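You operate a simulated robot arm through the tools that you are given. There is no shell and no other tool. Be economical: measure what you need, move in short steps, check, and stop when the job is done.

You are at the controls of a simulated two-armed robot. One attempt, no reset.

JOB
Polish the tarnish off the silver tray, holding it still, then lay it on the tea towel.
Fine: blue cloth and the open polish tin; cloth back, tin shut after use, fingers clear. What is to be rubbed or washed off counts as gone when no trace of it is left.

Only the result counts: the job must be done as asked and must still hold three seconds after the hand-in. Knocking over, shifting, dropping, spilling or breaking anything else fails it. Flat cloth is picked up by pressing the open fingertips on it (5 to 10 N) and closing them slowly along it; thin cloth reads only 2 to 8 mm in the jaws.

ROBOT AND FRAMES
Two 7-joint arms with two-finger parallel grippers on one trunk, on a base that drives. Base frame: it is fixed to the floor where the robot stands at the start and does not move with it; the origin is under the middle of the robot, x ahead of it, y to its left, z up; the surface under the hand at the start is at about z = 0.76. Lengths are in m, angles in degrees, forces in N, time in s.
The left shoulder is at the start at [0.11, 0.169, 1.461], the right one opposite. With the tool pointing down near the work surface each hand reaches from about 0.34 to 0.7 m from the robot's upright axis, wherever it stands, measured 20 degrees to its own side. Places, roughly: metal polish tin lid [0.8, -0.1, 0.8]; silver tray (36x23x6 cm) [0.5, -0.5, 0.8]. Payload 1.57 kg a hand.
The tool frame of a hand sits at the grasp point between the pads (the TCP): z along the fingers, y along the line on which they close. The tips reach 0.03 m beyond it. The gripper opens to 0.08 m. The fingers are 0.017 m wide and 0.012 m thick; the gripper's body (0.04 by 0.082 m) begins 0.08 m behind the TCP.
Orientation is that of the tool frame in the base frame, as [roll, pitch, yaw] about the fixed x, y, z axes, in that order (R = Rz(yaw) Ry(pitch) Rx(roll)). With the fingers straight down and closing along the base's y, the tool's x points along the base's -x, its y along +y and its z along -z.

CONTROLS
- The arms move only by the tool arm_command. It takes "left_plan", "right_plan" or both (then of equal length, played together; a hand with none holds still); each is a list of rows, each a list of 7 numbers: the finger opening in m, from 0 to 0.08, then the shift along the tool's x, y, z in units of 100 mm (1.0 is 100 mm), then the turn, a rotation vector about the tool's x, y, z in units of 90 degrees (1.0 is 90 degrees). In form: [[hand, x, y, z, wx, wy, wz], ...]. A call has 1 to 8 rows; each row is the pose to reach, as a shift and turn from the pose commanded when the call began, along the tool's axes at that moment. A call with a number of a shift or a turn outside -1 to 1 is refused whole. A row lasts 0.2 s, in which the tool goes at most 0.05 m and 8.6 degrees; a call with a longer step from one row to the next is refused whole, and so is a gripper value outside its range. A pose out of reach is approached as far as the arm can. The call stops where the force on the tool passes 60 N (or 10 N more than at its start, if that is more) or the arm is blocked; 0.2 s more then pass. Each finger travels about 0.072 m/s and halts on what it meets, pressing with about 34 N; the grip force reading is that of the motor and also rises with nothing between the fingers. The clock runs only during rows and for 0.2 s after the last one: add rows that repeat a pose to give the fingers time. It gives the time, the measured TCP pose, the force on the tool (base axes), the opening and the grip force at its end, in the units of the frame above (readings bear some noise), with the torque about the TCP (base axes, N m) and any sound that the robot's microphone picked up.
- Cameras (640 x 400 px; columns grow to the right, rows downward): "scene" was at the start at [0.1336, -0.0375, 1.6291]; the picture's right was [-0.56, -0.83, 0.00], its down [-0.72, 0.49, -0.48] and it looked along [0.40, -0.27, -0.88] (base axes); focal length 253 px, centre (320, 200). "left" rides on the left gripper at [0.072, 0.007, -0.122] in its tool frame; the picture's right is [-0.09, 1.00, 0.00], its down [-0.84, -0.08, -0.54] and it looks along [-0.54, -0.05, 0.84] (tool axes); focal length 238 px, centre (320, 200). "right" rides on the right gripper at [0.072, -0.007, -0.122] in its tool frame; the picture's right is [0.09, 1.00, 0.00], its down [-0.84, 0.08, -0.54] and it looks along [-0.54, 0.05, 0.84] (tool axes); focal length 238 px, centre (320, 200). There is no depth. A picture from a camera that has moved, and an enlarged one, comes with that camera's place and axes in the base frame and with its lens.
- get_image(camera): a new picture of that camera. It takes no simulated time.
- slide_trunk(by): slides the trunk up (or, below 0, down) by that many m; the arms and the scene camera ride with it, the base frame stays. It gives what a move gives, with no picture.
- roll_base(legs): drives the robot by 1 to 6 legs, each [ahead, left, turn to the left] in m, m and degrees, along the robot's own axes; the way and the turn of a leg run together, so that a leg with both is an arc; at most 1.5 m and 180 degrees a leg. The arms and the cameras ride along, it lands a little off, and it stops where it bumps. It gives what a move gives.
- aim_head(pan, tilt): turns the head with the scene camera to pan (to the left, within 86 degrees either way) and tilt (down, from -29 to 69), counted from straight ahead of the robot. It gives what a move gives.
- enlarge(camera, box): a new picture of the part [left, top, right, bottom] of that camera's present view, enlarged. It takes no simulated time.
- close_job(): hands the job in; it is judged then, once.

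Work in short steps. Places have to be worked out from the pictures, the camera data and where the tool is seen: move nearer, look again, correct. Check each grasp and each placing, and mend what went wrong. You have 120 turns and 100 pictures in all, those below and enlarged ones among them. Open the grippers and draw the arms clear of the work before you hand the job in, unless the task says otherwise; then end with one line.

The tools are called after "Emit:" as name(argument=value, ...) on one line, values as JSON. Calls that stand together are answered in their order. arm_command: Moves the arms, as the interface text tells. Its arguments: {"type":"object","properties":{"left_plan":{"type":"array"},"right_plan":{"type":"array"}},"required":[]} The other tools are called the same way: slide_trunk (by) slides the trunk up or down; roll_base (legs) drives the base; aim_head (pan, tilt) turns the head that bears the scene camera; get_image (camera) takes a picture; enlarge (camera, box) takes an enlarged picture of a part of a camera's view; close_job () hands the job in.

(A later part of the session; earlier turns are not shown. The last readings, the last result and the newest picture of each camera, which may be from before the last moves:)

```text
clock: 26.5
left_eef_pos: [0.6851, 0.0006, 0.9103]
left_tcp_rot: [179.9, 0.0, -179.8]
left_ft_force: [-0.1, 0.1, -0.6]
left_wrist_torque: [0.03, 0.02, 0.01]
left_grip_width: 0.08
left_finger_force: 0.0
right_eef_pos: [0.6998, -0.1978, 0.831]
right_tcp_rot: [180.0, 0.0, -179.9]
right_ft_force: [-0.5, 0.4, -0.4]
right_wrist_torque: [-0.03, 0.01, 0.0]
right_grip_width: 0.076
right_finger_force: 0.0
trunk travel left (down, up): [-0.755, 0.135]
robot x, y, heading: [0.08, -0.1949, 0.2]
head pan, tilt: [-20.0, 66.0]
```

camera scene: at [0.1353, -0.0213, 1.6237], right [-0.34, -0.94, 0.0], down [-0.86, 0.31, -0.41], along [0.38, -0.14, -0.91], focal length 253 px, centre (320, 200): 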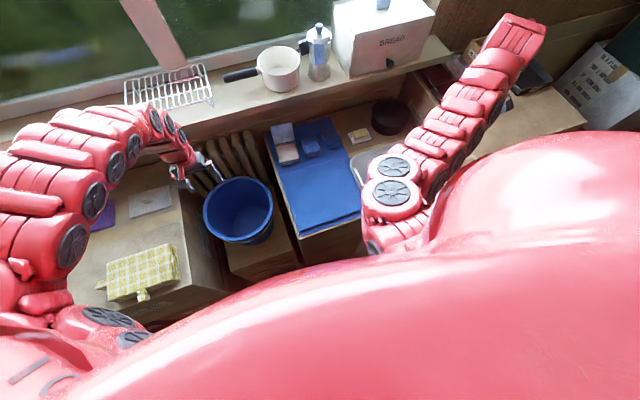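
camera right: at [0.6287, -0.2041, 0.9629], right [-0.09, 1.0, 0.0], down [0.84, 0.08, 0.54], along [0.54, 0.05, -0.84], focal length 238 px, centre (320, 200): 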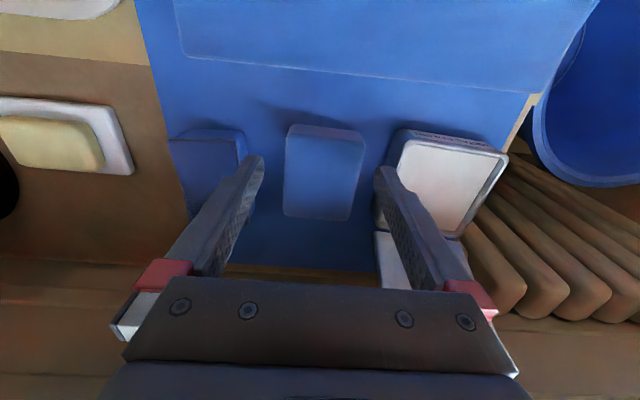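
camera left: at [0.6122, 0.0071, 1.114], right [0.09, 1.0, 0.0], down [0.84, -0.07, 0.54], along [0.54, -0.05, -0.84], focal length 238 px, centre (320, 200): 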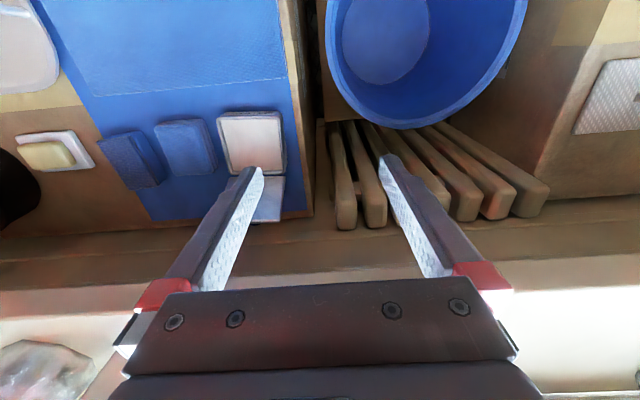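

The hand is now at z 0.831. I centre on [0.715, -0.193] and go down to z 0.81.

Emit:
arm_command(right_plan=[[0.078, -0.15, 0.05, 0, 0, 0, 0], [0.078, -0.15, 0.05, 0.1, 0, 0, 0], [0.078, -0.15, 0.05, 0.22, 0, 0, 0], [0.078, -0.15, 0.05, 0.22, 0, 0, 0]])

Emit:
get_image(camera="right")

Emit:
enlarge(camera="left", box=[60, 60, 320, 240])

```text
clock: 27.5
left_eef_pos: [0.6854, -0.0001, 0.9103]
left_tcp_rot: [180.0, 0.0, -179.8]
left_ft_force: [-0.6, -0.4, 0.3]
left_wrist_torque: [-0.01, 0.06, -0.02]
left_grip_width: 0.0802
left_finger_force: 0.0
right_eef_pos: [0.7148, -0.1932, 0.8089]
right_tcp_rot: [180.0, 0.0, -179.8]
right_ft_force: [-0.2, 0.0, 0.3]
right_wrist_torque: [-0.03, -0.03, -0.03]
right_grip_width: 0.078
right_finger_force: 0.1
trunk travel left (down, up): [-0.755, 0.135]
robot x, y, heading: [0.079, -0.196, 0.1]
head pan, tilt: [-20.0, 66.0]
```

```text
68 pictures are left
camera right: at [0.6439, -0.1989, 0.9306], right [-0.09, 1.0, 0.0], down [0.84, 0.08, 0.54], along [0.54, 0.05, -0.84], focal length 238 px, centre (320, 200)
```

right: 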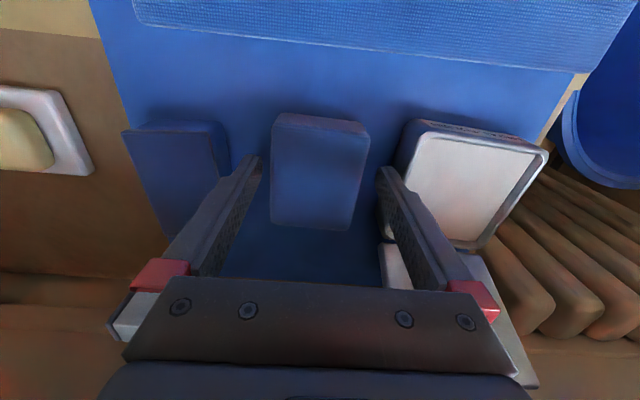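

```text
2.22 times, centred on (190, 150) of left
camera zoom: at [0.6139, 0.0075, 1.0329], right [0.09, 1.0, 0.0], down [0.84, -0.07, 0.54], along [0.54, -0.05, -0.84], focal length 530 px, centre (609, 311)
```

zoom: 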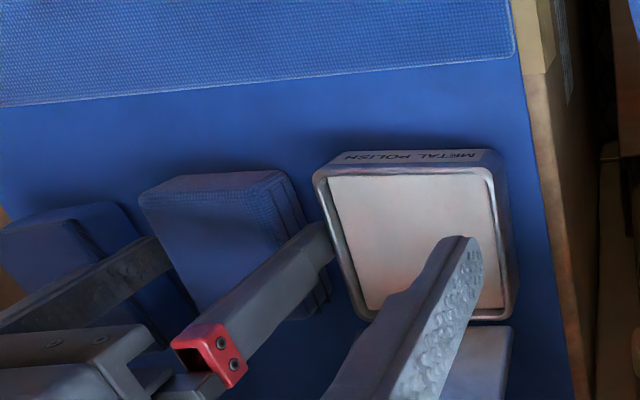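

The cloth lies centred between the fingers. I close on it slowly.

Emit:
arm_command(right_plan=[[0.068, 0, 0, 0, 0, 0, 0], [0.06, 0, 0, 0, 0, 0, 0], [0.053, 0, 0, 0, 0, 0, 0], [0.045, 0, 0, 0, 0, 0, 0], [0.045, 0, 0, 0, 0, 0, 0]])

Emit:
get_image(camera="right")

```text
clock: 28.7
left_eef_pos: [0.686, 0.0016, 0.9097]
left_tcp_rot: [-180.0, 0.0, -179.8]
left_ft_force: [0.0, -0.4, -0.3]
left_wrist_torque: [-0.03, -0.01, -0.03]
left_grip_width: 0.08
left_finger_force: 0.1
right_eef_pos: [0.7157, -0.193, 0.8083]
right_tcp_rot: [-179.9, 0.1, -179.9]
right_ft_force: [-0.3, -0.5, 0.1]
right_wrist_torque: [0.0, -0.02, -0.02]
right_grip_width: 0.0588
right_finger_force: 34.1
trunk travel left (down, up): [-0.755, 0.135]
robot x, y, heading: [0.0758, -0.1936, 0.2]
head pan, tilt: [-20.0, 66.0]
```

```text
66 pictures are left
camera right: at [0.6436, -0.1991, 0.9306], right [-0.09, 1.0, 0.0], down [0.84, 0.08, 0.54], along [0.54, 0.05, -0.84], focal length 238 px, centre (320, 200)
```

right: 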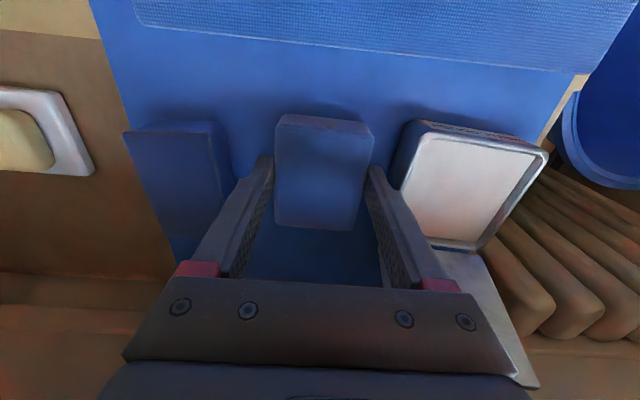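

The cloth is gripped at 5.9 cm. I move the left hand out of the way and lift the cloth 5 cm.

Emit:
arm_command(right_plan=[[0.045, 0, 0, -0.2, 0, 0, 0], [0.045, 0, 0, -0.5, 0, 0, 0], [0.045, 0, 0, -0.5, 0, 0, 0]], left_plan=[[0.08, 0.1, 0.4, -0.1, 0, 0, 0], [0.08, 0.2, 0.7, -0.2, 0, 0, 0], [0.08, 0.2, 0.95, -0.3, 0, 0, 0]])

Emit:
get_image(camera="left")

Emit:
get_image(camera="right")

```text
clock: 29.5
left_eef_pos: [0.6811, 0.1002, 0.93]
left_tcp_rot: [-179.9, -0.2, -179.8]
left_ft_force: [0.5, -0.4, -0.8]
left_wrist_torque: [0.01, 0.0, 0.0]
left_grip_width: 0.08
left_finger_force: 0.0
left hand out of reach, approached as far as the arm can: row 1, 2, 3
right_eef_pos: [0.7168, -0.1925, 0.8591]
right_tcp_rot: [-180.0, 0.0, 179.9]
right_ft_force: [1.1, 0.6, 0.1]
right_wrist_torque: [0.0, -0.02, 0.01]
right_grip_width: 0.0592
right_finger_force: 33.9
trunk travel left (down, up): [-0.755, 0.135]
robot x, y, heading: [0.0789, -0.1919, 0.1]
head pan, tilt: [-20.0, 66.0]
```

```text
65 pictures are left
camera left: at [0.6104, 0.1059, 1.0539], right [0.09, 1.0, 0.0], down [0.84, -0.07, 0.54], along [0.54, -0.05, -0.84], focal length 238 px, centre (320, 200)
```

left: 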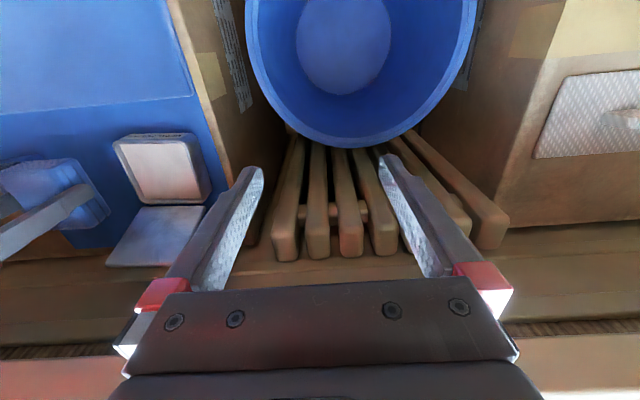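

```text
64 pictures are left
camera right: at [0.6456, -0.1989, 0.9804], right [-0.09, 1.0, 0.0], down [0.84, 0.08, 0.54], along [0.54, 0.05, -0.84], focal length 238 px, centre (320, 200)
```

right: 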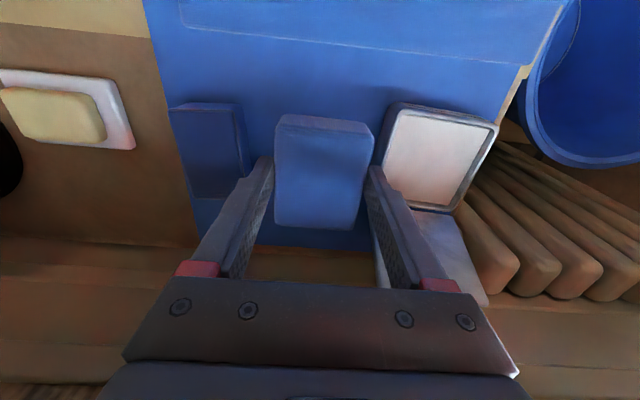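

The cloth is held well. Before dipping I enlarge the tin to check its inner size against the cloth.

Emit:
enlarge(camera="right", box=[360, 90, 520, 230])

Emit:
enlarge(camera="left", box=[60, 110, 240, 280])

```text
2.86 times, centred on (440, 160) of right
camera zoom: at [0.6456, -0.1989, 0.9804], right [-0.09, 1.0, 0.0], down [0.84, 0.08, 0.54], along [0.54, 0.05, -0.84], focal length 681 px, centre (-23, 314)
```

zoom: 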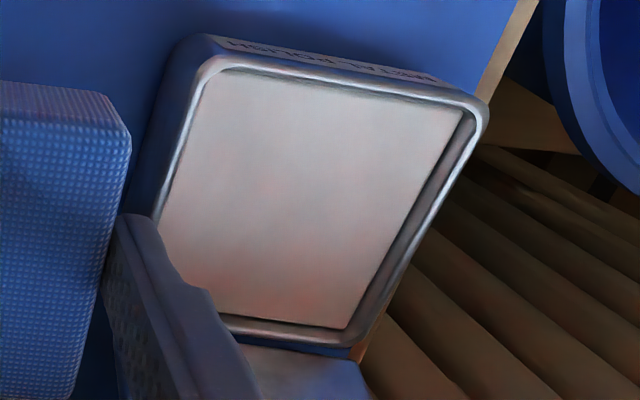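

```text
2.35 times, centred on (150, 195) of left
camera zoom: at [0.6104, 0.1059, 1.0539], right [0.09, 1.0, 0.0], down [0.84, -0.07, 0.54], along [0.54, -0.05, -0.84], focal length 561 px, centre (720, 212)
```

zoom: 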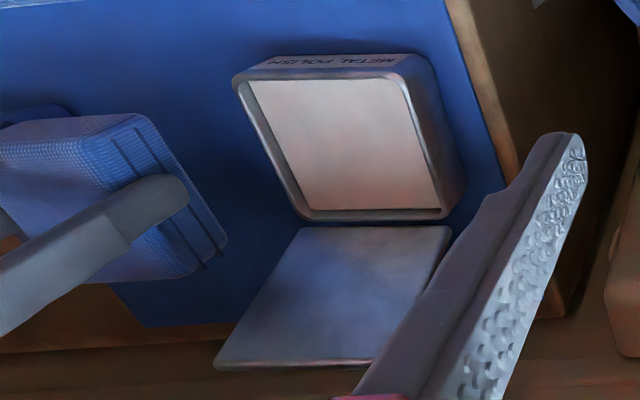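

The inner opening is about 7.3 cm, no larger than the cloth's 7.4 cm. So I tilt the cloth about 14 degrees and dip its near edge. First I move above the tin.

Emit:
arm_command(right_plan=[[0.045, 0, 0.1, -0.15, 0, 0, 0], [0.045, 0, 0.4, -0.15, 0, 0, 0], [0.045, -0.02, 0.7, -0.15, 0, 0, 0], [0.045, -0.05, 0.96, -0.15, 0, -0.08, 0], [0.045, -0.05, 0.96, -0.15, 0, -0.16, 0], [0.045, -0.05, 0.96, -0.15, 0, -0.16, 0]])

Emit:
get_image(camera="right")

Emit:
get_image(camera="left")

```text
clock: 30.9
left_eef_pos: [0.683, 0.0981, 0.9307]
left_tcp_rot: [-179.9, 0.0, -179.8]
left_ft_force: [0.5, -0.6, -0.4]
left_wrist_torque: [0.0, -0.01, -0.02]
left_grip_width: 0.0802
left_finger_force: 0.0
right_eef_pos: [0.7175, -0.0951, 0.8725]
right_tcp_rot: [-180.0, 14.4, -179.9]
right_ft_force: [-0.1, -0.3, 0.0]
right_wrist_torque: [-0.01, 0.01, 0.02]
right_grip_width: 0.0589
right_finger_force: 33.8
trunk travel left (down, up): [-0.755, 0.135]
robot x, y, heading: [0.0811, -0.1941, 0.5]
head pan, tilt: [-20.0, 66.0]
```

```text
61 pictures are left
camera right: at [0.6185, -0.1016, 0.9722], right [-0.09, 1.0, -0.02], down [0.68, 0.08, 0.73], along [0.73, 0.05, -0.68], focal length 238 px, centre (320, 200)
```

right: 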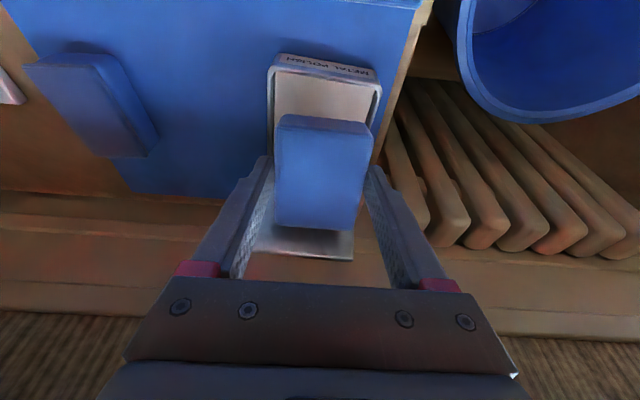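

```text
60 pictures are left
camera left: at [0.6111, 0.1051, 1.0538], right [0.09, 1.0, 0.0], down [0.84, -0.07, 0.54], along [0.54, -0.05, -0.84], focal length 238 px, centre (320, 200)
```

left: 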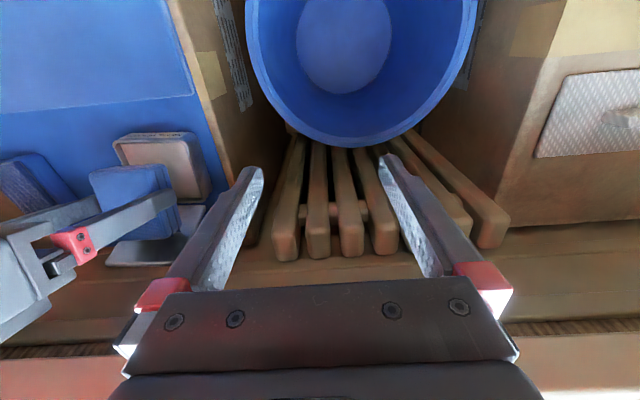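

The near edge should enter the tin around x 0.695. I go down to just above the expected contact, then touch gently.

Emit:
arm_command(right_plan=[[0.045, 0.01, 0, 0.12, 0, 0, 0], [0.045, 0.014, 0, 0.254, 0, 0, 0], [0.045, 0.02, 0, 0.28, 0, 0, 0], [0.045, 0.027, 0, 0.305, 0, 0, 0]])

Emit:
get_image(camera="right")

```text
clock: 31.9
left_eef_pos: [0.6782, 0.0982, 0.9352]
left_tcp_rot: [-180.0, 0.2, -179.8]
left_ft_force: [-0.5, 0.0, 0.1]
left_wrist_torque: [-0.03, -0.01, 0.02]
left_grip_width: 0.0801
left_finger_force: 0.1
right_eef_pos: [0.7221, -0.0969, 0.8475]
right_tcp_rot: [180.0, 14.8, -179.8]
right_ft_force: [-16.5, 0.8, 33.1]
right_wrist_torque: [-0.25, -0.15, -0.46]
right_grip_width: 0.059
right_finger_force: 33.5
trunk travel left (down, up): [-0.755, 0.135]
robot x, y, heading: [0.0764, -0.1934, 0.3]
head pan, tilt: [-20.0, 66.0]
```

```text
59 pictures are left
camera right: at [0.6224, -0.1021, 0.9464], right [-0.09, 1.0, -0.02], down [0.67, 0.08, 0.74], along [0.74, 0.05, -0.67], focal length 238 px, centre (320, 200)
```

right: 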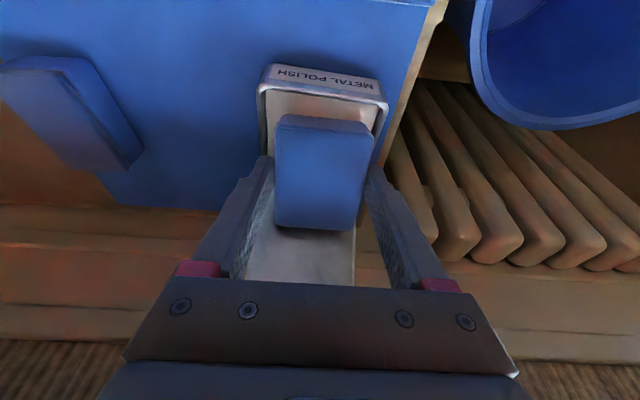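

Contact came slightly early, at 33 N, which is too much. I back off a few mm and check the tin.

Emit:
arm_command(right_plan=[[0.045, -0.012, 0, -0.05, 0, 0, 0], [0.045, -0.012, 0, -0.05, 0, 0, 0]])

Emit:
enlarge(camera="left", box=[60, 110, 240, 280])

Emit:
enlarge(camera="right", box=[220, 40, 440, 300])

```text
clock: 32.5
left_eef_pos: [0.683, 0.0986, 0.9321]
left_tcp_rot: [-179.9, 0.1, -179.8]
left_ft_force: [0.4, 0.0, 0.7]
left_wrist_torque: [-0.02, -0.02, -0.01]
left_grip_width: 0.0802
left_finger_force: 0.1
right_eef_pos: [0.7238, -0.0983, 0.8482]
right_tcp_rot: [-180.0, 14.4, 180.0]
right_ft_force: [-0.3, 0.6, 0.4]
right_wrist_torque: [0.0, 0.02, 0.02]
right_grip_width: 0.0588
right_finger_force: 33.8
trunk travel left (down, up): [-0.755, 0.135]
robot x, y, heading: [0.0797, -0.1954, 0.1]
head pan, tilt: [-20.0, 66.0]
```

```text
2.35 times, centred on (150, 195) of left
camera zoom: at [0.6103, 0.105, 1.0543], right [0.09, 1.0, 0.0], down [0.84, -0.07, 0.54], along [0.54, -0.05, -0.84], focal length 561 px, centre (720, 212)
```

zoom: 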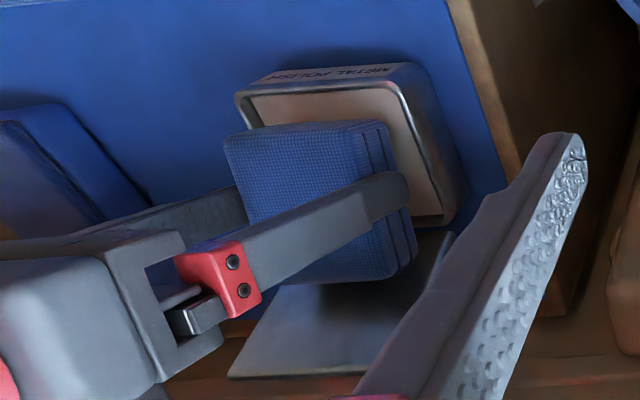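

```text
1.54 times, centred on (330, 170) of right
camera zoom: at [0.625, -0.1041, 0.9481], right [-0.09, 1.0, -0.02], down [0.68, 0.08, 0.73], along [0.73, 0.05, -0.68], focal length 367 px, centre (305, 246)
```

zoom: 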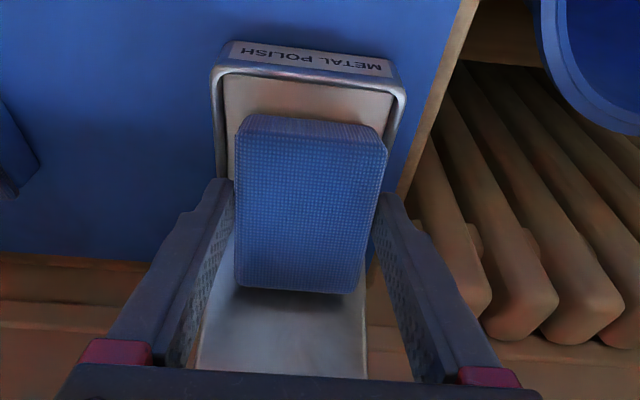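

The tin may have slid a few mm. To be sure the edge meets polish and not the rim, I lift, shift 15 mm ahead over the tin's middle, and come down gently.

Emit:
arm_command(right_plan=[[0.045, -0.03, 0, -0.116, 0, 0, 0], [0.045, -0.175, 0, -0.079, 0, 0, 0], [0.045, -0.16, 0, -0.02, 0, 0, 0], [0.045, -0.145, 0, 0.027, 0, 0, 0]])

Emit:
arm_command(right_plan=[[0.045, 0.005, 0, 0.018, 0, 0, 0]])

Emit:
arm_command(right_plan=[[0.045, 0.005, 0, 0.018, 0, 0, 0]])

```text
clock: 33.5
left_eef_pos: [0.6795, 0.0969, 0.9326]
left_tcp_rot: [-180.0, 0.2, -179.8]
left_ft_force: [-0.1, 0.3, -0.3]
left_wrist_torque: [0.02, -0.03, 0.01]
left_grip_width: 0.0802
left_finger_force: 0.0
right_eef_pos: [0.7396, -0.0964, 0.8532]
right_tcp_rot: [180.0, 14.6, 180.0]
right_ft_force: [-7.0, -3.4, 16.8]
right_wrist_torque: [-0.06, 0.01, -0.15]
right_grip_width: 0.0587
right_finger_force: 33.8
trunk travel left (down, up): [-0.755, 0.135]
robot x, y, heading: [0.0772, -0.1953, 0.0]
head pan, tilt: [-20.0, 66.0]
```

```text
clock: 33.9
left_eef_pos: [0.6776, 0.098, 0.9346]
left_tcp_rot: [-180.0, 0.2, -179.8]
left_ft_force: [-0.1, 0.0, -0.4]
left_wrist_torque: [0.0, 0.01, 0.01]
left_grip_width: 0.08
left_finger_force: 0.0
right_eef_pos: [0.738, -0.0969, 0.8521]
right_tcp_rot: [179.9, 14.9, -180.0]
right_ft_force: [-12.4, -5.5, 32.1]
right_wrist_torque: [-0.3, -0.06, -0.22]
right_grip_width: 0.0586
right_finger_force: 34.0
trunk travel left (down, up): [-0.755, 0.135]
robot x, y, heading: [0.0765, -0.1918, 0.3]
head pan, tilt: [-20.0, 66.0]
```

```text
clock: 34.3
left_eef_pos: [0.6768, 0.0971, 0.935]
left_tcp_rot: [179.9, 0.2, -179.8]
left_ft_force: [0.4, 0.2, 0.3]
left_wrist_torque: [0.01, -0.02, -0.02]
left_grip_width: 0.0801
left_finger_force: 0.0
right_eef_pos: [0.7367, -0.0963, 0.851]
right_tcp_rot: [179.9, 14.8, 180.0]
right_ft_force: [-12.9, -3.3, 38.8]
right_wrist_torque: [-0.23, -0.32, -0.26]
right_grip_width: 0.0591
right_finger_force: 33.7
trunk travel left (down, up): [-0.755, 0.135]
robot x, y, heading: [0.0807, -0.1923, 0.0]
head pan, tilt: [-20.0, 66.0]
```

Torque suggests the cloth's underside is resting on the tin's far rim. I lift off and look before trying a steeper tilt.

Emit:
arm_command(right_plan=[[0.045, -0.06, 0, -0.2, 0, 0, 0], [0.045, -0.12, 0, -0.4, 0, 0, 0], [0.045, -0.12, 0, -0.4, 0, 0, 0]])

Emit:
enlarge(camera="left", box=[40, 100, 260, 280])

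```text
clock: 35.1
left_eef_pos: [0.6833, 0.0985, 0.9301]
left_tcp_rot: [-179.9, -0.1, -179.8]
left_ft_force: [-0.3, -0.3, 0.3]
left_wrist_torque: [0.01, -0.01, 0.0]
left_grip_width: 0.0799
left_finger_force: 0.2
right_eef_pos: [0.7438, -0.0946, 0.8879]
right_tcp_rot: [-179.9, 14.4, -179.9]
right_ft_force: [-0.2, -0.5, -0.1]
right_wrist_torque: [-0.05, -0.03, 0.0]
right_grip_width: 0.059
right_finger_force: 34.2
trunk travel left (down, up): [-0.755, 0.135]
robot x, y, heading: [0.0764, -0.1938, 0.1]
head pan, tilt: [-20.0, 66.0]
```

```text
2.22 times, centred on (150, 190) of left
camera zoom: at [0.6115, 0.1055, 1.0535], right [0.09, 1.0, 0.0], down [0.84, -0.07, 0.54], along [0.54, -0.05, -0.84], focal length 530 px, centre (698, 222)
```

zoom: 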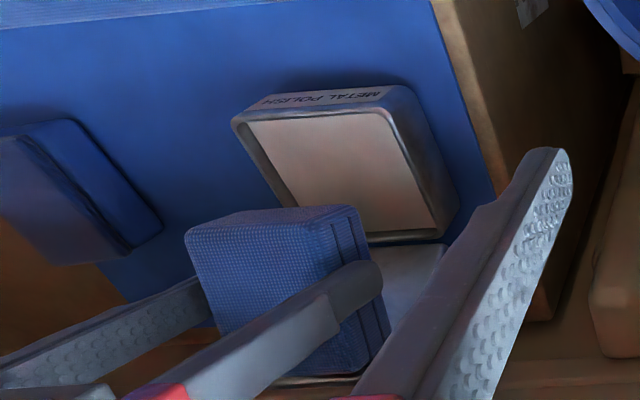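

The tin slid about 6 mm and the cloth is still square in the jaws. I increase the tilt to about 32 degrees and aim the low edge at the middle of the polish.

Emit:
arm_command(right_plan=[[0.045, 0.07, 0, -0.02, 0, -0.07, 0], [0.045, 0.14, 0, -0.04, 0, -0.14, 0], [0.045, 0.208, 0, -0.053, 0, -0.196, 0], [0.045, 0.208, 0, -0.053, 0, -0.196, 0]])

Emit:
get_image(camera="right")

Emit:
enlarge(camera="left", box=[40, 100, 260, 280])

```text
clock: 36.1
left_eef_pos: [0.6812, 0.0991, 0.932]
left_tcp_rot: [-179.9, -0.1, -179.9]
left_ft_force: [-0.5, -0.3, -0.7]
left_wrist_torque: [0.01, 0.0, 0.0]
left_grip_width: 0.0798
left_finger_force: 0.1
right_eef_pos: [0.7203, -0.0948, 0.8869]
right_tcp_rot: [180.0, 32.2, -179.9]
right_ft_force: [-0.8, -0.2, 1.2]
right_wrist_torque: [0.02, 0.01, -0.02]
right_grip_width: 0.0587
right_finger_force: 33.5
trunk travel left (down, up): [-0.755, 0.135]
robot x, y, heading: [0.0756, -0.1934, 0.3]
head pan, tilt: [-20.0, 66.0]
```

```text
55 pictures are left
camera right: at [0.595, -0.1023, 0.9518], right [-0.08, 1.0, -0.05], down [0.42, 0.08, 0.9], along [0.9, 0.05, -0.43], focal length 238 px, centre (320, 200)
```

right: 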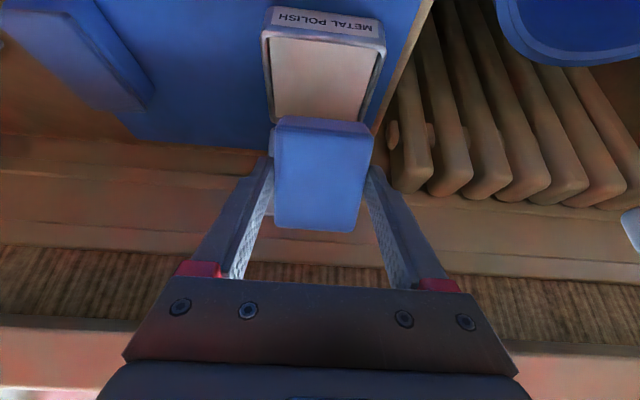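

```text
2.22 times, centred on (150, 190) of left
camera zoom: at [0.6109, 0.1051, 1.0539], right [0.09, 1.0, 0.0], down [0.84, -0.07, 0.54], along [0.54, -0.05, -0.84], focal length 530 px, centre (698, 222)
```

zoom: 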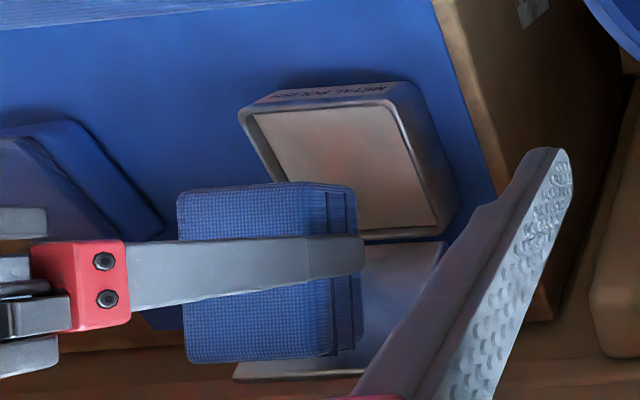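

The low edge now hangs over the middle of the polish. I lower in small steps.

Emit:
arm_command(right_plan=[[0.045, 0.053, 0, 0.085, 0, 0, 0], [0.045, 0.106, 0, 0.17, 0, 0, 0], [0.045, 0.132, 0, 0.212, 0, 0, 0]])

Emit:
enlarge(camera="right", box=[220, 0, 440, 240])

```text
clock: 36.9
left_eef_pos: [0.6818, 0.0976, 0.9313]
left_tcp_rot: [180.0, 0.0, -179.9]
left_ft_force: [-0.3, -0.9, 0.8]
left_wrist_torque: [0.01, 0.0, 0.02]
left_grip_width: 0.0798
left_finger_force: 0.1
right_eef_pos: [0.7192, -0.0955, 0.8621]
right_tcp_rot: [-179.9, 32.0, -179.9]
right_ft_force: [-0.5, 0.3, 0.3]
right_wrist_torque: [0.0, 0.03, 0.01]
right_grip_width: 0.0587
right_finger_force: 34.4
trunk travel left (down, up): [-0.755, 0.135]
robot x, y, heading: [0.08, -0.1947, 0.3]
head pan, tilt: [-20.0, 66.0]
```

```text
1.67 times, centred on (330, 120) of right
camera zoom: at [0.5948, -0.102, 0.9268], right [-0.08, 1.0, -0.05], down [0.42, 0.08, 0.9], along [0.9, 0.05, -0.43], focal length 397 px, centre (303, 333)
```

zoom: 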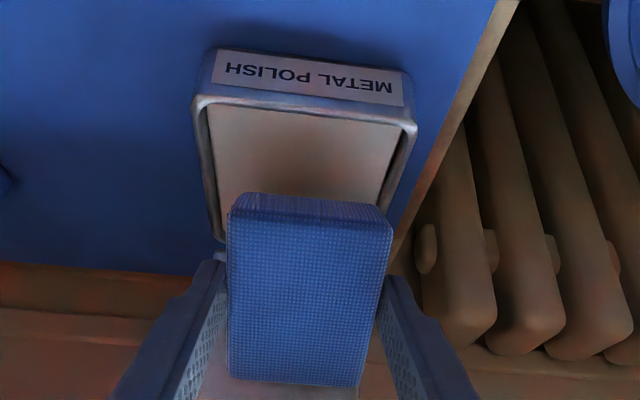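

The low edge is centred over the polish with no contact yet. I lower on in 2 to 3 mm steps.

Emit:
arm_command(right_plan=[[0.045, 0.016, 0, 0.025, 0, 0, 0]])

Emit:
arm_command(right_plan=[[0.045, 0.016, 0, 0.025, 0, 0, 0]])

Emit:
arm_command(right_plan=[[0.045, 0.013, 0, 0.021, 0, 0, 0]])

```text
clock: 37.3
left_eef_pos: [0.6811, 0.0982, 0.9305]
left_tcp_rot: [-179.9, -0.1, -179.8]
left_ft_force: [-0.6, 0.3, -0.2]
left_wrist_torque: [0.06, 0.02, 0.03]
left_grip_width: 0.0799
left_finger_force: 0.0
right_eef_pos: [0.7205, -0.0955, 0.8589]
right_tcp_rot: [-179.9, 32.0, -180.0]
right_ft_force: [-0.5, -1.0, -0.2]
right_wrist_torque: [0.02, 0.02, 0.01]
right_grip_width: 0.0588
right_finger_force: 34.3
trunk travel left (down, up): [-0.755, 0.135]
robot x, y, heading: [0.0761, -0.1912, 0.4]
head pan, tilt: [-20.0, 66.0]
```

```text
clock: 37.7
left_eef_pos: [0.6815, 0.0975, 0.9303]
left_tcp_rot: [-179.9, -0.2, -179.8]
left_ft_force: [-0.2, -0.3, -1.0]
left_wrist_torque: [0.0, -0.03, 0.0]
left_grip_width: 0.08
left_finger_force: 0.0
right_eef_pos: [0.7193, -0.0952, 0.8569]
right_tcp_rot: [-180.0, 32.1, -179.9]
right_ft_force: [0.4, -0.3, -0.5]
right_wrist_torque: [0.01, -0.02, 0.03]
right_grip_width: 0.0586
right_finger_force: 34.0
trunk travel left (down, up): [-0.755, 0.135]
robot x, y, heading: [0.0783, -0.1915, 0.4]
head pan, tilt: [-20.0, 66.0]
```

```text
clock: 38.1
left_eef_pos: [0.6812, 0.0975, 0.9314]
left_tcp_rot: [180.0, 0.0, -179.8]
left_ft_force: [-0.3, -0.6, -0.2]
left_wrist_torque: [-0.04, 0.01, 0.01]
left_grip_width: 0.0802
left_finger_force: 0.0
right_eef_pos: [0.7189, -0.096, 0.8551]
right_tcp_rot: [-179.9, 32.0, -179.8]
right_ft_force: [-0.3, -0.2, -0.2]
right_wrist_torque: [0.01, -0.02, -0.01]
right_grip_width: 0.0586
right_finger_force: 33.7
trunk travel left (down, up): [-0.755, 0.135]
robot x, y, heading: [0.0797, -0.1905, 0.3]
head pan, tilt: [-20.0, 66.0]
```

Still no contact; I continue down in small steps.

Emit:
arm_command(right_plan=[[0.045, 0.016, 0, 0.025, 0, 0, 0]])

Emit:
arm_command(right_plan=[[0.045, 0.011, 0, 0.017, 0, 0, 0]])

Emit:
arm_command(right_plan=[[0.045, 0.011, 0, 0.017, 0, 0, 0]])

Emit:
enlarge(camera="left", box=[40, 100, 260, 280])

```text
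clock: 38.5
left_eef_pos: [0.6828, 0.0985, 0.9322]
left_tcp_rot: [-180.0, -0.1, -179.8]
left_ft_force: [-0.6, 0.5, 0.5]
left_wrist_torque: [0.0, 0.0, 0.03]
left_grip_width: 0.0799
left_finger_force: 0.0
right_eef_pos: [0.7184, -0.0972, 0.8509]
right_tcp_rot: [180.0, 31.9, -179.9]
right_ft_force: [-0.6, 1.3, -0.4]
right_wrist_torque: [0.04, -0.01, 0.03]
right_grip_width: 0.0588
right_finger_force: 33.7
trunk travel left (down, up): [-0.755, 0.135]
robot x, y, heading: [0.0791, -0.1907, 0.1]
head pan, tilt: [-20.0, 66.0]
```

```text
clock: 38.9
left_eef_pos: [0.6812, 0.0984, 0.9316]
left_tcp_rot: [180.0, -0.2, -179.7]
left_ft_force: [0.7, 0.2, -0.4]
left_wrist_torque: [-0.01, 0.04, 0.0]
left_grip_width: 0.08
left_finger_force: 0.1
right_eef_pos: [0.7204, -0.0958, 0.8496]
right_tcp_rot: [-180.0, 31.9, -179.9]
right_ft_force: [-0.7, 1.0, -0.5]
right_wrist_torque: [0.01, 0.01, -0.01]
right_grip_width: 0.0589
right_finger_force: 33.7
trunk travel left (down, up): [-0.755, 0.135]
robot x, y, heading: [0.0727, -0.1946, 0.2]
head pan, tilt: [-20.0, 66.0]
```

```text
clock: 39.3
left_eef_pos: [0.6831, 0.0979, 0.931]
left_tcp_rot: [-179.9, -0.1, -179.8]
left_ft_force: [-0.1, 0.5, -0.1]
left_wrist_torque: [-0.02, 0.0, 0.01]
left_grip_width: 0.0798
left_finger_force: 0.1
right_eef_pos: [0.7199, -0.095, 0.8488]
right_tcp_rot: [180.0, 32.1, -179.9]
right_ft_force: [0.6, 0.0, -0.9]
right_wrist_torque: [0.0, 0.0, 0.03]
right_grip_width: 0.0588
right_finger_force: 33.6
trunk travel left (down, up): [-0.755, 0.135]
robot x, y, heading: [0.0805, -0.1936, 0.5]
head pan, tilt: [-20.0, 66.0]
```

```text
2.22 times, centred on (150, 190) of left
camera zoom: at [0.6106, 0.1052, 1.0541], right [0.09, 1.0, 0.0], down [0.84, -0.07, 0.54], along [0.54, -0.05, -0.84], focal length 530 px, centre (698, 222)
```

zoom: 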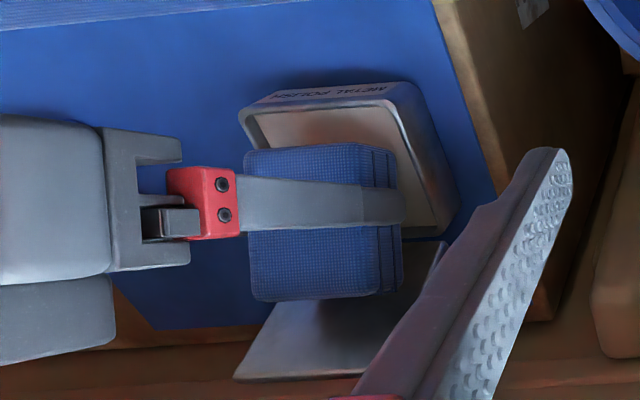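

Still free. I go down 2 mm at a time.

Emit:
arm_command(right_plan=[[0.045, 0.013, 0, 0.021, 0, 0, 0]])

Emit:
arm_command(right_plan=[[0.045, 0.011, 0, 0.017, 0, 0, 0]])

Emit:
arm_command(right_plan=[[0.045, 0.011, 0, 0.017, 0, 0, 0]])

Emit:
enlarge(camera="right", box=[220, 0, 440, 240])

```text
clock: 39.7
left_eef_pos: [0.6818, 0.0983, 0.9315]
left_tcp_rot: [-180.0, 0.0, -179.8]
left_ft_force: [1.1, 0.1, -0.4]
left_wrist_torque: [-0.01, 0.03, -0.03]
left_grip_width: 0.0796
left_finger_force: 0.2
right_eef_pos: [0.7195, -0.097, 0.8459]
right_tcp_rot: [-180.0, 32.0, -179.9]
right_ft_force: [0.0, -1.4, 0.2]
right_wrist_torque: [0.0, 0.02, -0.02]
right_grip_width: 0.0589
right_finger_force: 33.8
trunk travel left (down, up): [-0.755, 0.135]
robot x, y, heading: [0.075, -0.1957, 0.1]
head pan, tilt: [-20.0, 66.0]
```

```text
clock: 40.1
left_eef_pos: [0.6816, 0.0988, 0.9321]
left_tcp_rot: [-180.0, 0.0, -179.8]
left_ft_force: [-0.5, -0.1, 0.1]
left_wrist_torque: [0.0, 0.02, 0.02]
left_grip_width: 0.08
left_finger_force: 0.1
right_eef_pos: [0.719, -0.0959, 0.8449]
right_tcp_rot: [179.9, 32.3, -180.0]
right_ft_force: [-0.2, 1.0, 9.1]
right_wrist_torque: [-0.05, 0.08, -0.01]
right_grip_width: 0.0587
right_finger_force: 34.3
trunk travel left (down, up): [-0.755, 0.135]
robot x, y, heading: [0.074, -0.1904, 0.2]
head pan, tilt: [-20.0, 66.0]
```

```text
clock: 40.5
left_eef_pos: [0.6804, 0.0981, 0.9331]
left_tcp_rot: [-180.0, 0.1, -179.8]
left_ft_force: [0.2, -0.1, 0.5]
left_wrist_torque: [-0.02, -0.02, -0.01]
left_grip_width: 0.08
left_finger_force: 0.1
right_eef_pos: [0.7193, -0.0965, 0.8452]
right_tcp_rot: [179.9, 32.4, -179.9]
right_ft_force: [-3.1, -0.2, 24.0]
right_wrist_torque: [-0.21, 0.16, 0.0]
right_grip_width: 0.0585
right_finger_force: 34.5
trunk travel left (down, up): [-0.755, 0.135]
robot x, y, heading: [0.0788, -0.1931, 0.2]
head pan, tilt: [-20.0, 66.0]
```

```text
1.67 times, centred on (330, 120) of right
camera zoom: at [0.5935, -0.1032, 0.9087], right [-0.08, 1.0, -0.05], down [0.42, 0.08, 0.91], along [0.91, 0.05, -0.42], focal length 397 px, centre (303, 333)
```

zoom: 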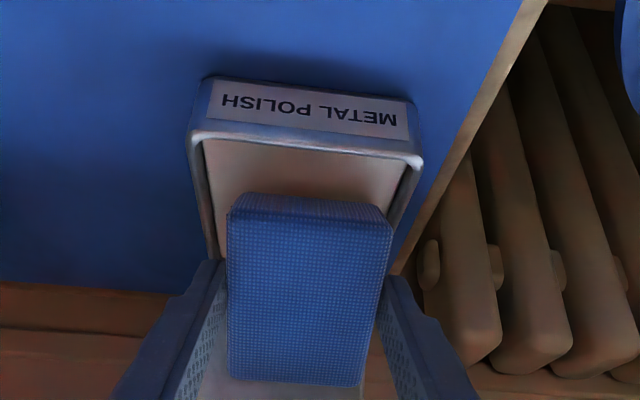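

Gentle contact: the edge is pressed into the polish at 24 N and the torque agrees with the low edge. I lift straight up and look at the cloth.

Emit:
arm_command(right_plan=[[0.045, -0.1, 0, -0.16, 0, 0, 0], [0.045, -0.3, 0, -0.48, 0, 0, 0], [0.045, -0.4, 0, -0.64, 0, 0, 0]])

Emit:
arm_command(right_plan=[[0.045, 0, 0, 0, 0, 0.09, 0], [0.045, 0, -0.2, 0, 0, 0.18, 0], [0.045, 0, -0.5, 0, 0, 0.27, 0], [0.045, 0, -0.8, 0, 0, 0.357, 0], [0.045, 0, -0.9, 0, 0, 0.357, 0]])

Emit:
get_image(camera="left")

```text
clock: 41.3
left_eef_pos: [0.6823, 0.1009, 0.9311]
left_tcp_rot: [-179.9, 0.0, -179.8]
left_ft_force: [-0.3, -1.2, -0.3]
left_wrist_torque: [-0.02, 0.02, -0.01]
left_grip_width: 0.0802
left_finger_force: 0.1
right_eef_pos: [0.7187, -0.0953, 0.9173]
right_tcp_rot: [-179.9, 31.9, -179.9]
right_ft_force: [-0.6, 0.6, 0.0]
right_wrist_torque: [0.01, 0.0, -0.02]
right_grip_width: 0.0586
right_finger_force: 34.2
trunk travel left (down, up): [-0.755, 0.135]
robot x, y, heading: [0.0744, -0.1951, 0.0]
head pan, tilt: [-20.0, 66.0]
```

```text
clock: 42.5
left_eef_pos: [0.6824, 0.0988, 0.9308]
left_tcp_rot: [-180.0, 0.0, -179.9]
left_ft_force: [0.8, 0.0, 0.1]
left_wrist_torque: [0.02, 0.0, -0.04]
left_grip_width: 0.0801
left_finger_force: 0.1
right_eef_pos: [0.719, -0.1876, 0.9176]
right_tcp_rot: [-180.0, -0.2, -179.9]
right_ft_force: [0.1, -1.0, -0.3]
right_wrist_torque: [-0.01, 0.01, 0.01]
right_grip_width: 0.0589
right_finger_force: 33.5
trunk travel left (down, up): [-0.755, 0.135]
robot x, y, heading: [0.0796, -0.1959, 0.2]
head pan, tilt: [-20.0, 66.0]
```

```text
50 pictures are left
camera left: at [0.6102, 0.1053, 1.0544], right [0.09, 1.0, 0.0], down [0.84, -0.07, 0.54], along [0.54, -0.05, -0.84], focal length 238 px, centre (320, 200)
```

left: 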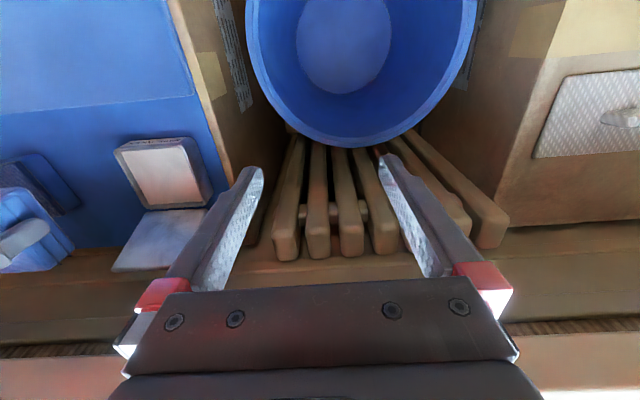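

The cloth looks intact. Now I move the right hand over the tarnish and the left hand to the near handle of the tray.

Emit:
arm_command(right_plan=[[0.045, 0.2, -0.22, 0, 0, 0, 0], [0.045, 0.4, -0.44, 0, 0, 0, 0], [0.045, 0.55, -0.64, 0, 0, 0, 0]], left_plan=[[0.08, 0.1, -0.34, 0, 0, 0, 0], [0.08, 0.2, -0.68, 0, 0, 0, 0], [0.08, 0.3, -1.0, 0, 0, 0, 0]])

Emit:
arm_command(right_plan=[[0.045, 0.2, -0.22, 0, 0, 0, 0], [0.045, 0.4, -0.44, 0, 0, 0, 0], [0.045, 0.55, -0.64, 0, 0, 0, 0]], left_plan=[[0.08, 0.1, -0.34, 0, 0, 0, 0], [0.08, 0.2, -0.68, 0, 0, 0, 0], [0.08, 0.3, -1.0, 0, 0, 0, 0]])

Emit:
arm_command(right_plan=[[0.045, 0.2, -0.22, 0, 0, 0, 0], [0.045, 0.4, -0.44, 0, 0, 0, 0], [0.045, 0.55, -0.64, 0, 0, 0, 0]], left_plan=[[0.08, 0.1, -0.34, 0, 0, 0, 0], [0.08, 0.2, -0.68, 0, 0, 0, 0], [0.08, 0.3, -1.0, 0, 0, 0, 0]])

Emit:
arm_command(right_plan=[[0.045, 0.2, -0.22, 0, 0, 0, 0], [0.045, 0.4, -0.44, 0, 0, 0, 0], [0.045, 0.55, -0.64, 0, 0, 0, 0]])

Emit:
get_image(camera="right")

Emit:
get_image(camera="left")

```text
clock: 43.3
left_eef_pos: [0.6885, -0.002, 0.9155]
left_tcp_rot: [-180.0, -0.2, -179.7]
left_ft_force: [-0.1, -0.2, 0.2]
left_wrist_torque: [0.03, -0.03, -0.05]
left_grip_width: 0.0798
left_finger_force: 0.0
left hand out of reach, approached as far as the arm can: row 1, 2, 3
right_eef_pos: [0.6649, -0.2527, 0.9177]
right_tcp_rot: [179.9, -0.1, -179.9]
right_ft_force: [-0.5, -1.1, -0.8]
right_wrist_torque: [0.01, 0.04, 0.03]
right_grip_width: 0.0587
right_finger_force: 33.6
trunk travel left (down, up): [-0.755, 0.135]
robot x, y, heading: [0.0734, -0.1962, 0.3]
head pan, tilt: [-20.0, 66.0]
```

```text
clock: 44.1
left_eef_pos: [0.6721, -0.103, 0.9006]
left_tcp_rot: [-180.0, 0.0, -179.8]
left_ft_force: [-0.4, -0.6, -0.2]
left_wrist_torque: [0.03, 0.01, -0.05]
left_grip_width: 0.08
left_finger_force: 0.1
left hand out of reach, approached as far as the arm can: row 1, 2, 3
right_eef_pos: [0.6084, -0.3159, 0.9158]
right_tcp_rot: [179.9, -0.2, -179.9]
right_ft_force: [0.1, 0.2, 0.2]
right_wrist_torque: [-0.02, -0.03, 0.0]
right_grip_width: 0.0588
right_finger_force: 33.6
trunk travel left (down, up): [-0.755, 0.135]
robot x, y, heading: [0.0788, -0.1945, 0.2]
head pan, tilt: [-20.0, 66.0]
```

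```text
clock: 44.9
left_eef_pos: [0.6475, -0.2028, 0.904]
left_tcp_rot: [179.9, 0.0, -179.8]
left_ft_force: [0.3, 0.4, -1.0]
left_wrist_torque: [-0.02, -0.01, -0.01]
left_grip_width: 0.0797
left_finger_force: 0.0
left hand out of reach, approached as far as the arm can: row 1, 2
right_eef_pos: [0.5546, -0.3792, 0.9156]
right_tcp_rot: [180.0, -0.2, 180.0]
right_ft_force: [0.2, -0.6, 0.3]
right_wrist_torque: [0.01, -0.01, -0.01]
right_grip_width: 0.0587
right_finger_force: 34.0
trunk travel left (down, up): [-0.755, 0.135]
robot x, y, heading: [0.0765, -0.1936, 0.2]
head pan, tilt: [-20.0, 66.0]
```

```text
clock: 45.7
left_eef_pos: [0.6475, -0.2022, 0.9031]
left_tcp_rot: [179.9, -0.1, -179.8]
left_ft_force: [-0.4, 0.5, 0.4]
left_wrist_torque: [-0.01, 0.01, -0.01]
left_grip_width: 0.0802
left_finger_force: 0.1
right_eef_pos: [0.4982, -0.4435, 0.9167]
right_tcp_rot: [180.0, -0.1, -179.9]
right_ft_force: [0.0, 0.0, -0.8]
right_wrist_torque: [-0.01, 0.01, -0.04]
right_grip_width: 0.0588
right_finger_force: 33.6
trunk travel left (down, up): [-0.755, 0.135]
robot x, y, heading: [0.0768, -0.1929, 0.5]
head pan, tilt: [-20.0, 66.0]
```

```text
49 pictures are left
camera right: at [0.4263, -0.4496, 1.0374], right [-0.09, 1.0, 0.0], down [0.84, 0.08, 0.54], along [0.54, 0.05, -0.84], focal length 238 px, centre (320, 200)
```

right: 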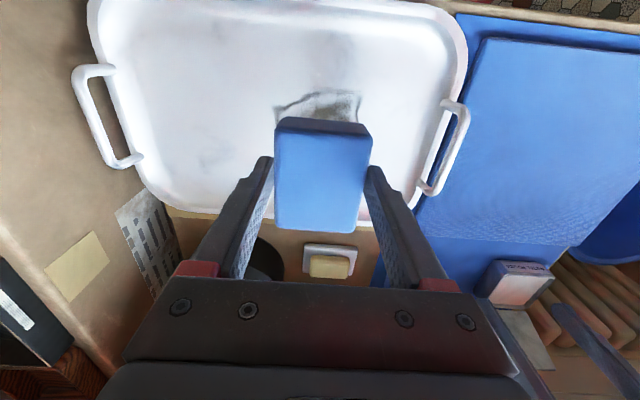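

```text
48 pictures are left
camera left: at [0.5765, -0.1957, 1.0262], right [0.09, 1.0, 0.0], down [0.84, -0.07, 0.54], along [0.54, -0.05, -0.84], focal length 238 px, centre (320, 200)
```

left: 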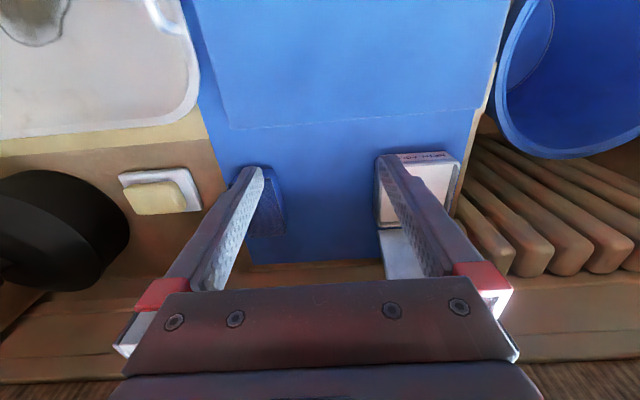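

The tarnish is right under the cloth, and the near handle bar is at about x 0.46–0.555, y -0.305. I bring the left hand towards it.

Emit:
arm_command(left_plan=[[0.08, 0.35, -0.25, 0, 0, 0, 0], [0.08, 0.7, -0.5, 0, 0, 0, 0]])

Emit:
arm_command(left_plan=[[0.08, 0.35, -0.25, 0, 0, 0, 0], [0.08, 0.7, -0.5, 0, 0, 0, 0]])

Emit:
get_image(camera="left")

```text
clock: 46.3
left_eef_pos: [0.5976, -0.2681, 0.8809]
left_tcp_rot: [179.9, 0.1, -179.7]
left_ft_force: [0.0, -0.5, 0.5]
left_wrist_torque: [0.01, 0.0, 0.01]
left_grip_width: 0.0802
left_finger_force: 0.0
left hand out of reach, approached as far as the arm can: row 1, 2
right_eef_pos: [0.4976, -0.4425, 0.9159]
right_tcp_rot: [180.0, -0.2, -179.9]
right_ft_force: [-0.5, -0.6, -1.6]
right_wrist_torque: [0.04, 0.02, 0.02]
right_grip_width: 0.0586
right_finger_force: 33.9
trunk travel left (down, up): [-0.755, 0.135]
robot x, y, heading: [0.0786, -0.1933, 0.2]
head pan, tilt: [-20.0, 66.0]
```

```text
clock: 46.9
left_eef_pos: [0.5436, -0.3241, 0.8677]
left_tcp_rot: [179.8, 0.1, -178.7]
left_ft_force: [0.4, 0.2, -0.2]
left_wrist_torque: [0.0, -0.04, 0.02]
left_grip_width: 0.08
left_finger_force: 0.1
left hand out of reach, approached as far as the arm can: row 1, 2
right_eef_pos: [0.4957, -0.4429, 0.9151]
right_tcp_rot: [179.9, 0.0, 179.8]
right_ft_force: [-0.8, -0.2, -0.8]
right_wrist_torque: [0.0, 0.0, 0.02]
right_grip_width: 0.0585
right_finger_force: 33.8
trunk travel left (down, up): [-0.755, 0.135]
robot x, y, heading: [0.0811, -0.194, -0.1]
head pan, tilt: [-20.0, 66.0]
```

```text
47 pictures are left
camera left: at [0.4725, -0.3191, 0.9905], right [0.07, 1.0, 0.0], down [0.84, -0.06, 0.54], along [0.54, -0.04, -0.84], focal length 238 px, centre (320, 200)
```

left: 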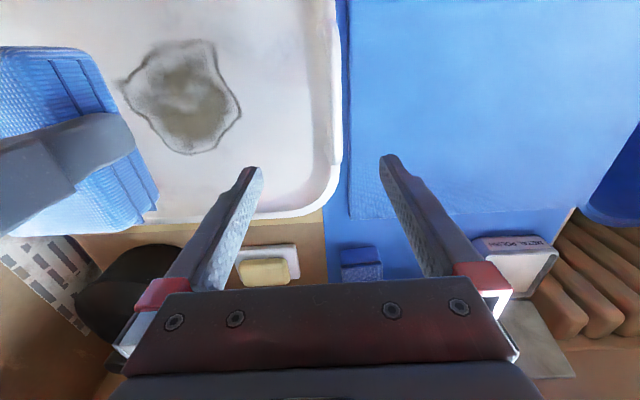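

I cannot make out the handle from here, so I enlarge the tray edge.

Emit:
enlarge(camera="left", box=[230, 0, 430, 220])

Emit:
enlarge(camera="right", box=[240, 0, 520, 240])

```text
1.82 times, centred on (330, 110) of left
camera zoom: at [0.4725, -0.3191, 0.9905], right [0.07, 1.0, 0.0], down [0.84, -0.06, 0.54], along [0.54, -0.04, -0.84], focal length 433 px, centre (302, 364)
```

zoom: 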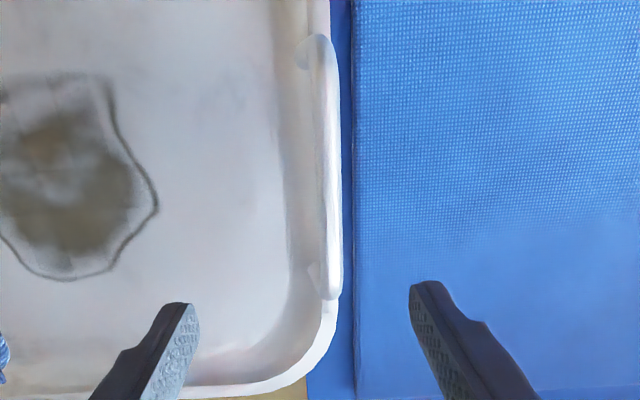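

```text
1.67 times, centred on (380, 120) of right
camera zoom: at [0.4252, -0.45, 1.0372], right [-0.09, 1.0, 0.0], down [0.84, 0.07, 0.54], along [0.54, 0.05, -0.84], focal length 397 px, centre (220, 333)
```

zoom: 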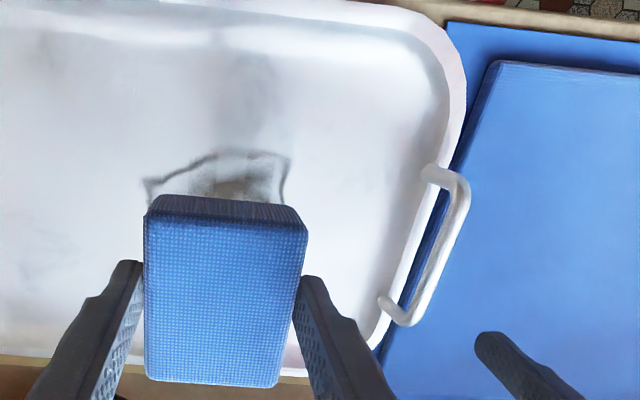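

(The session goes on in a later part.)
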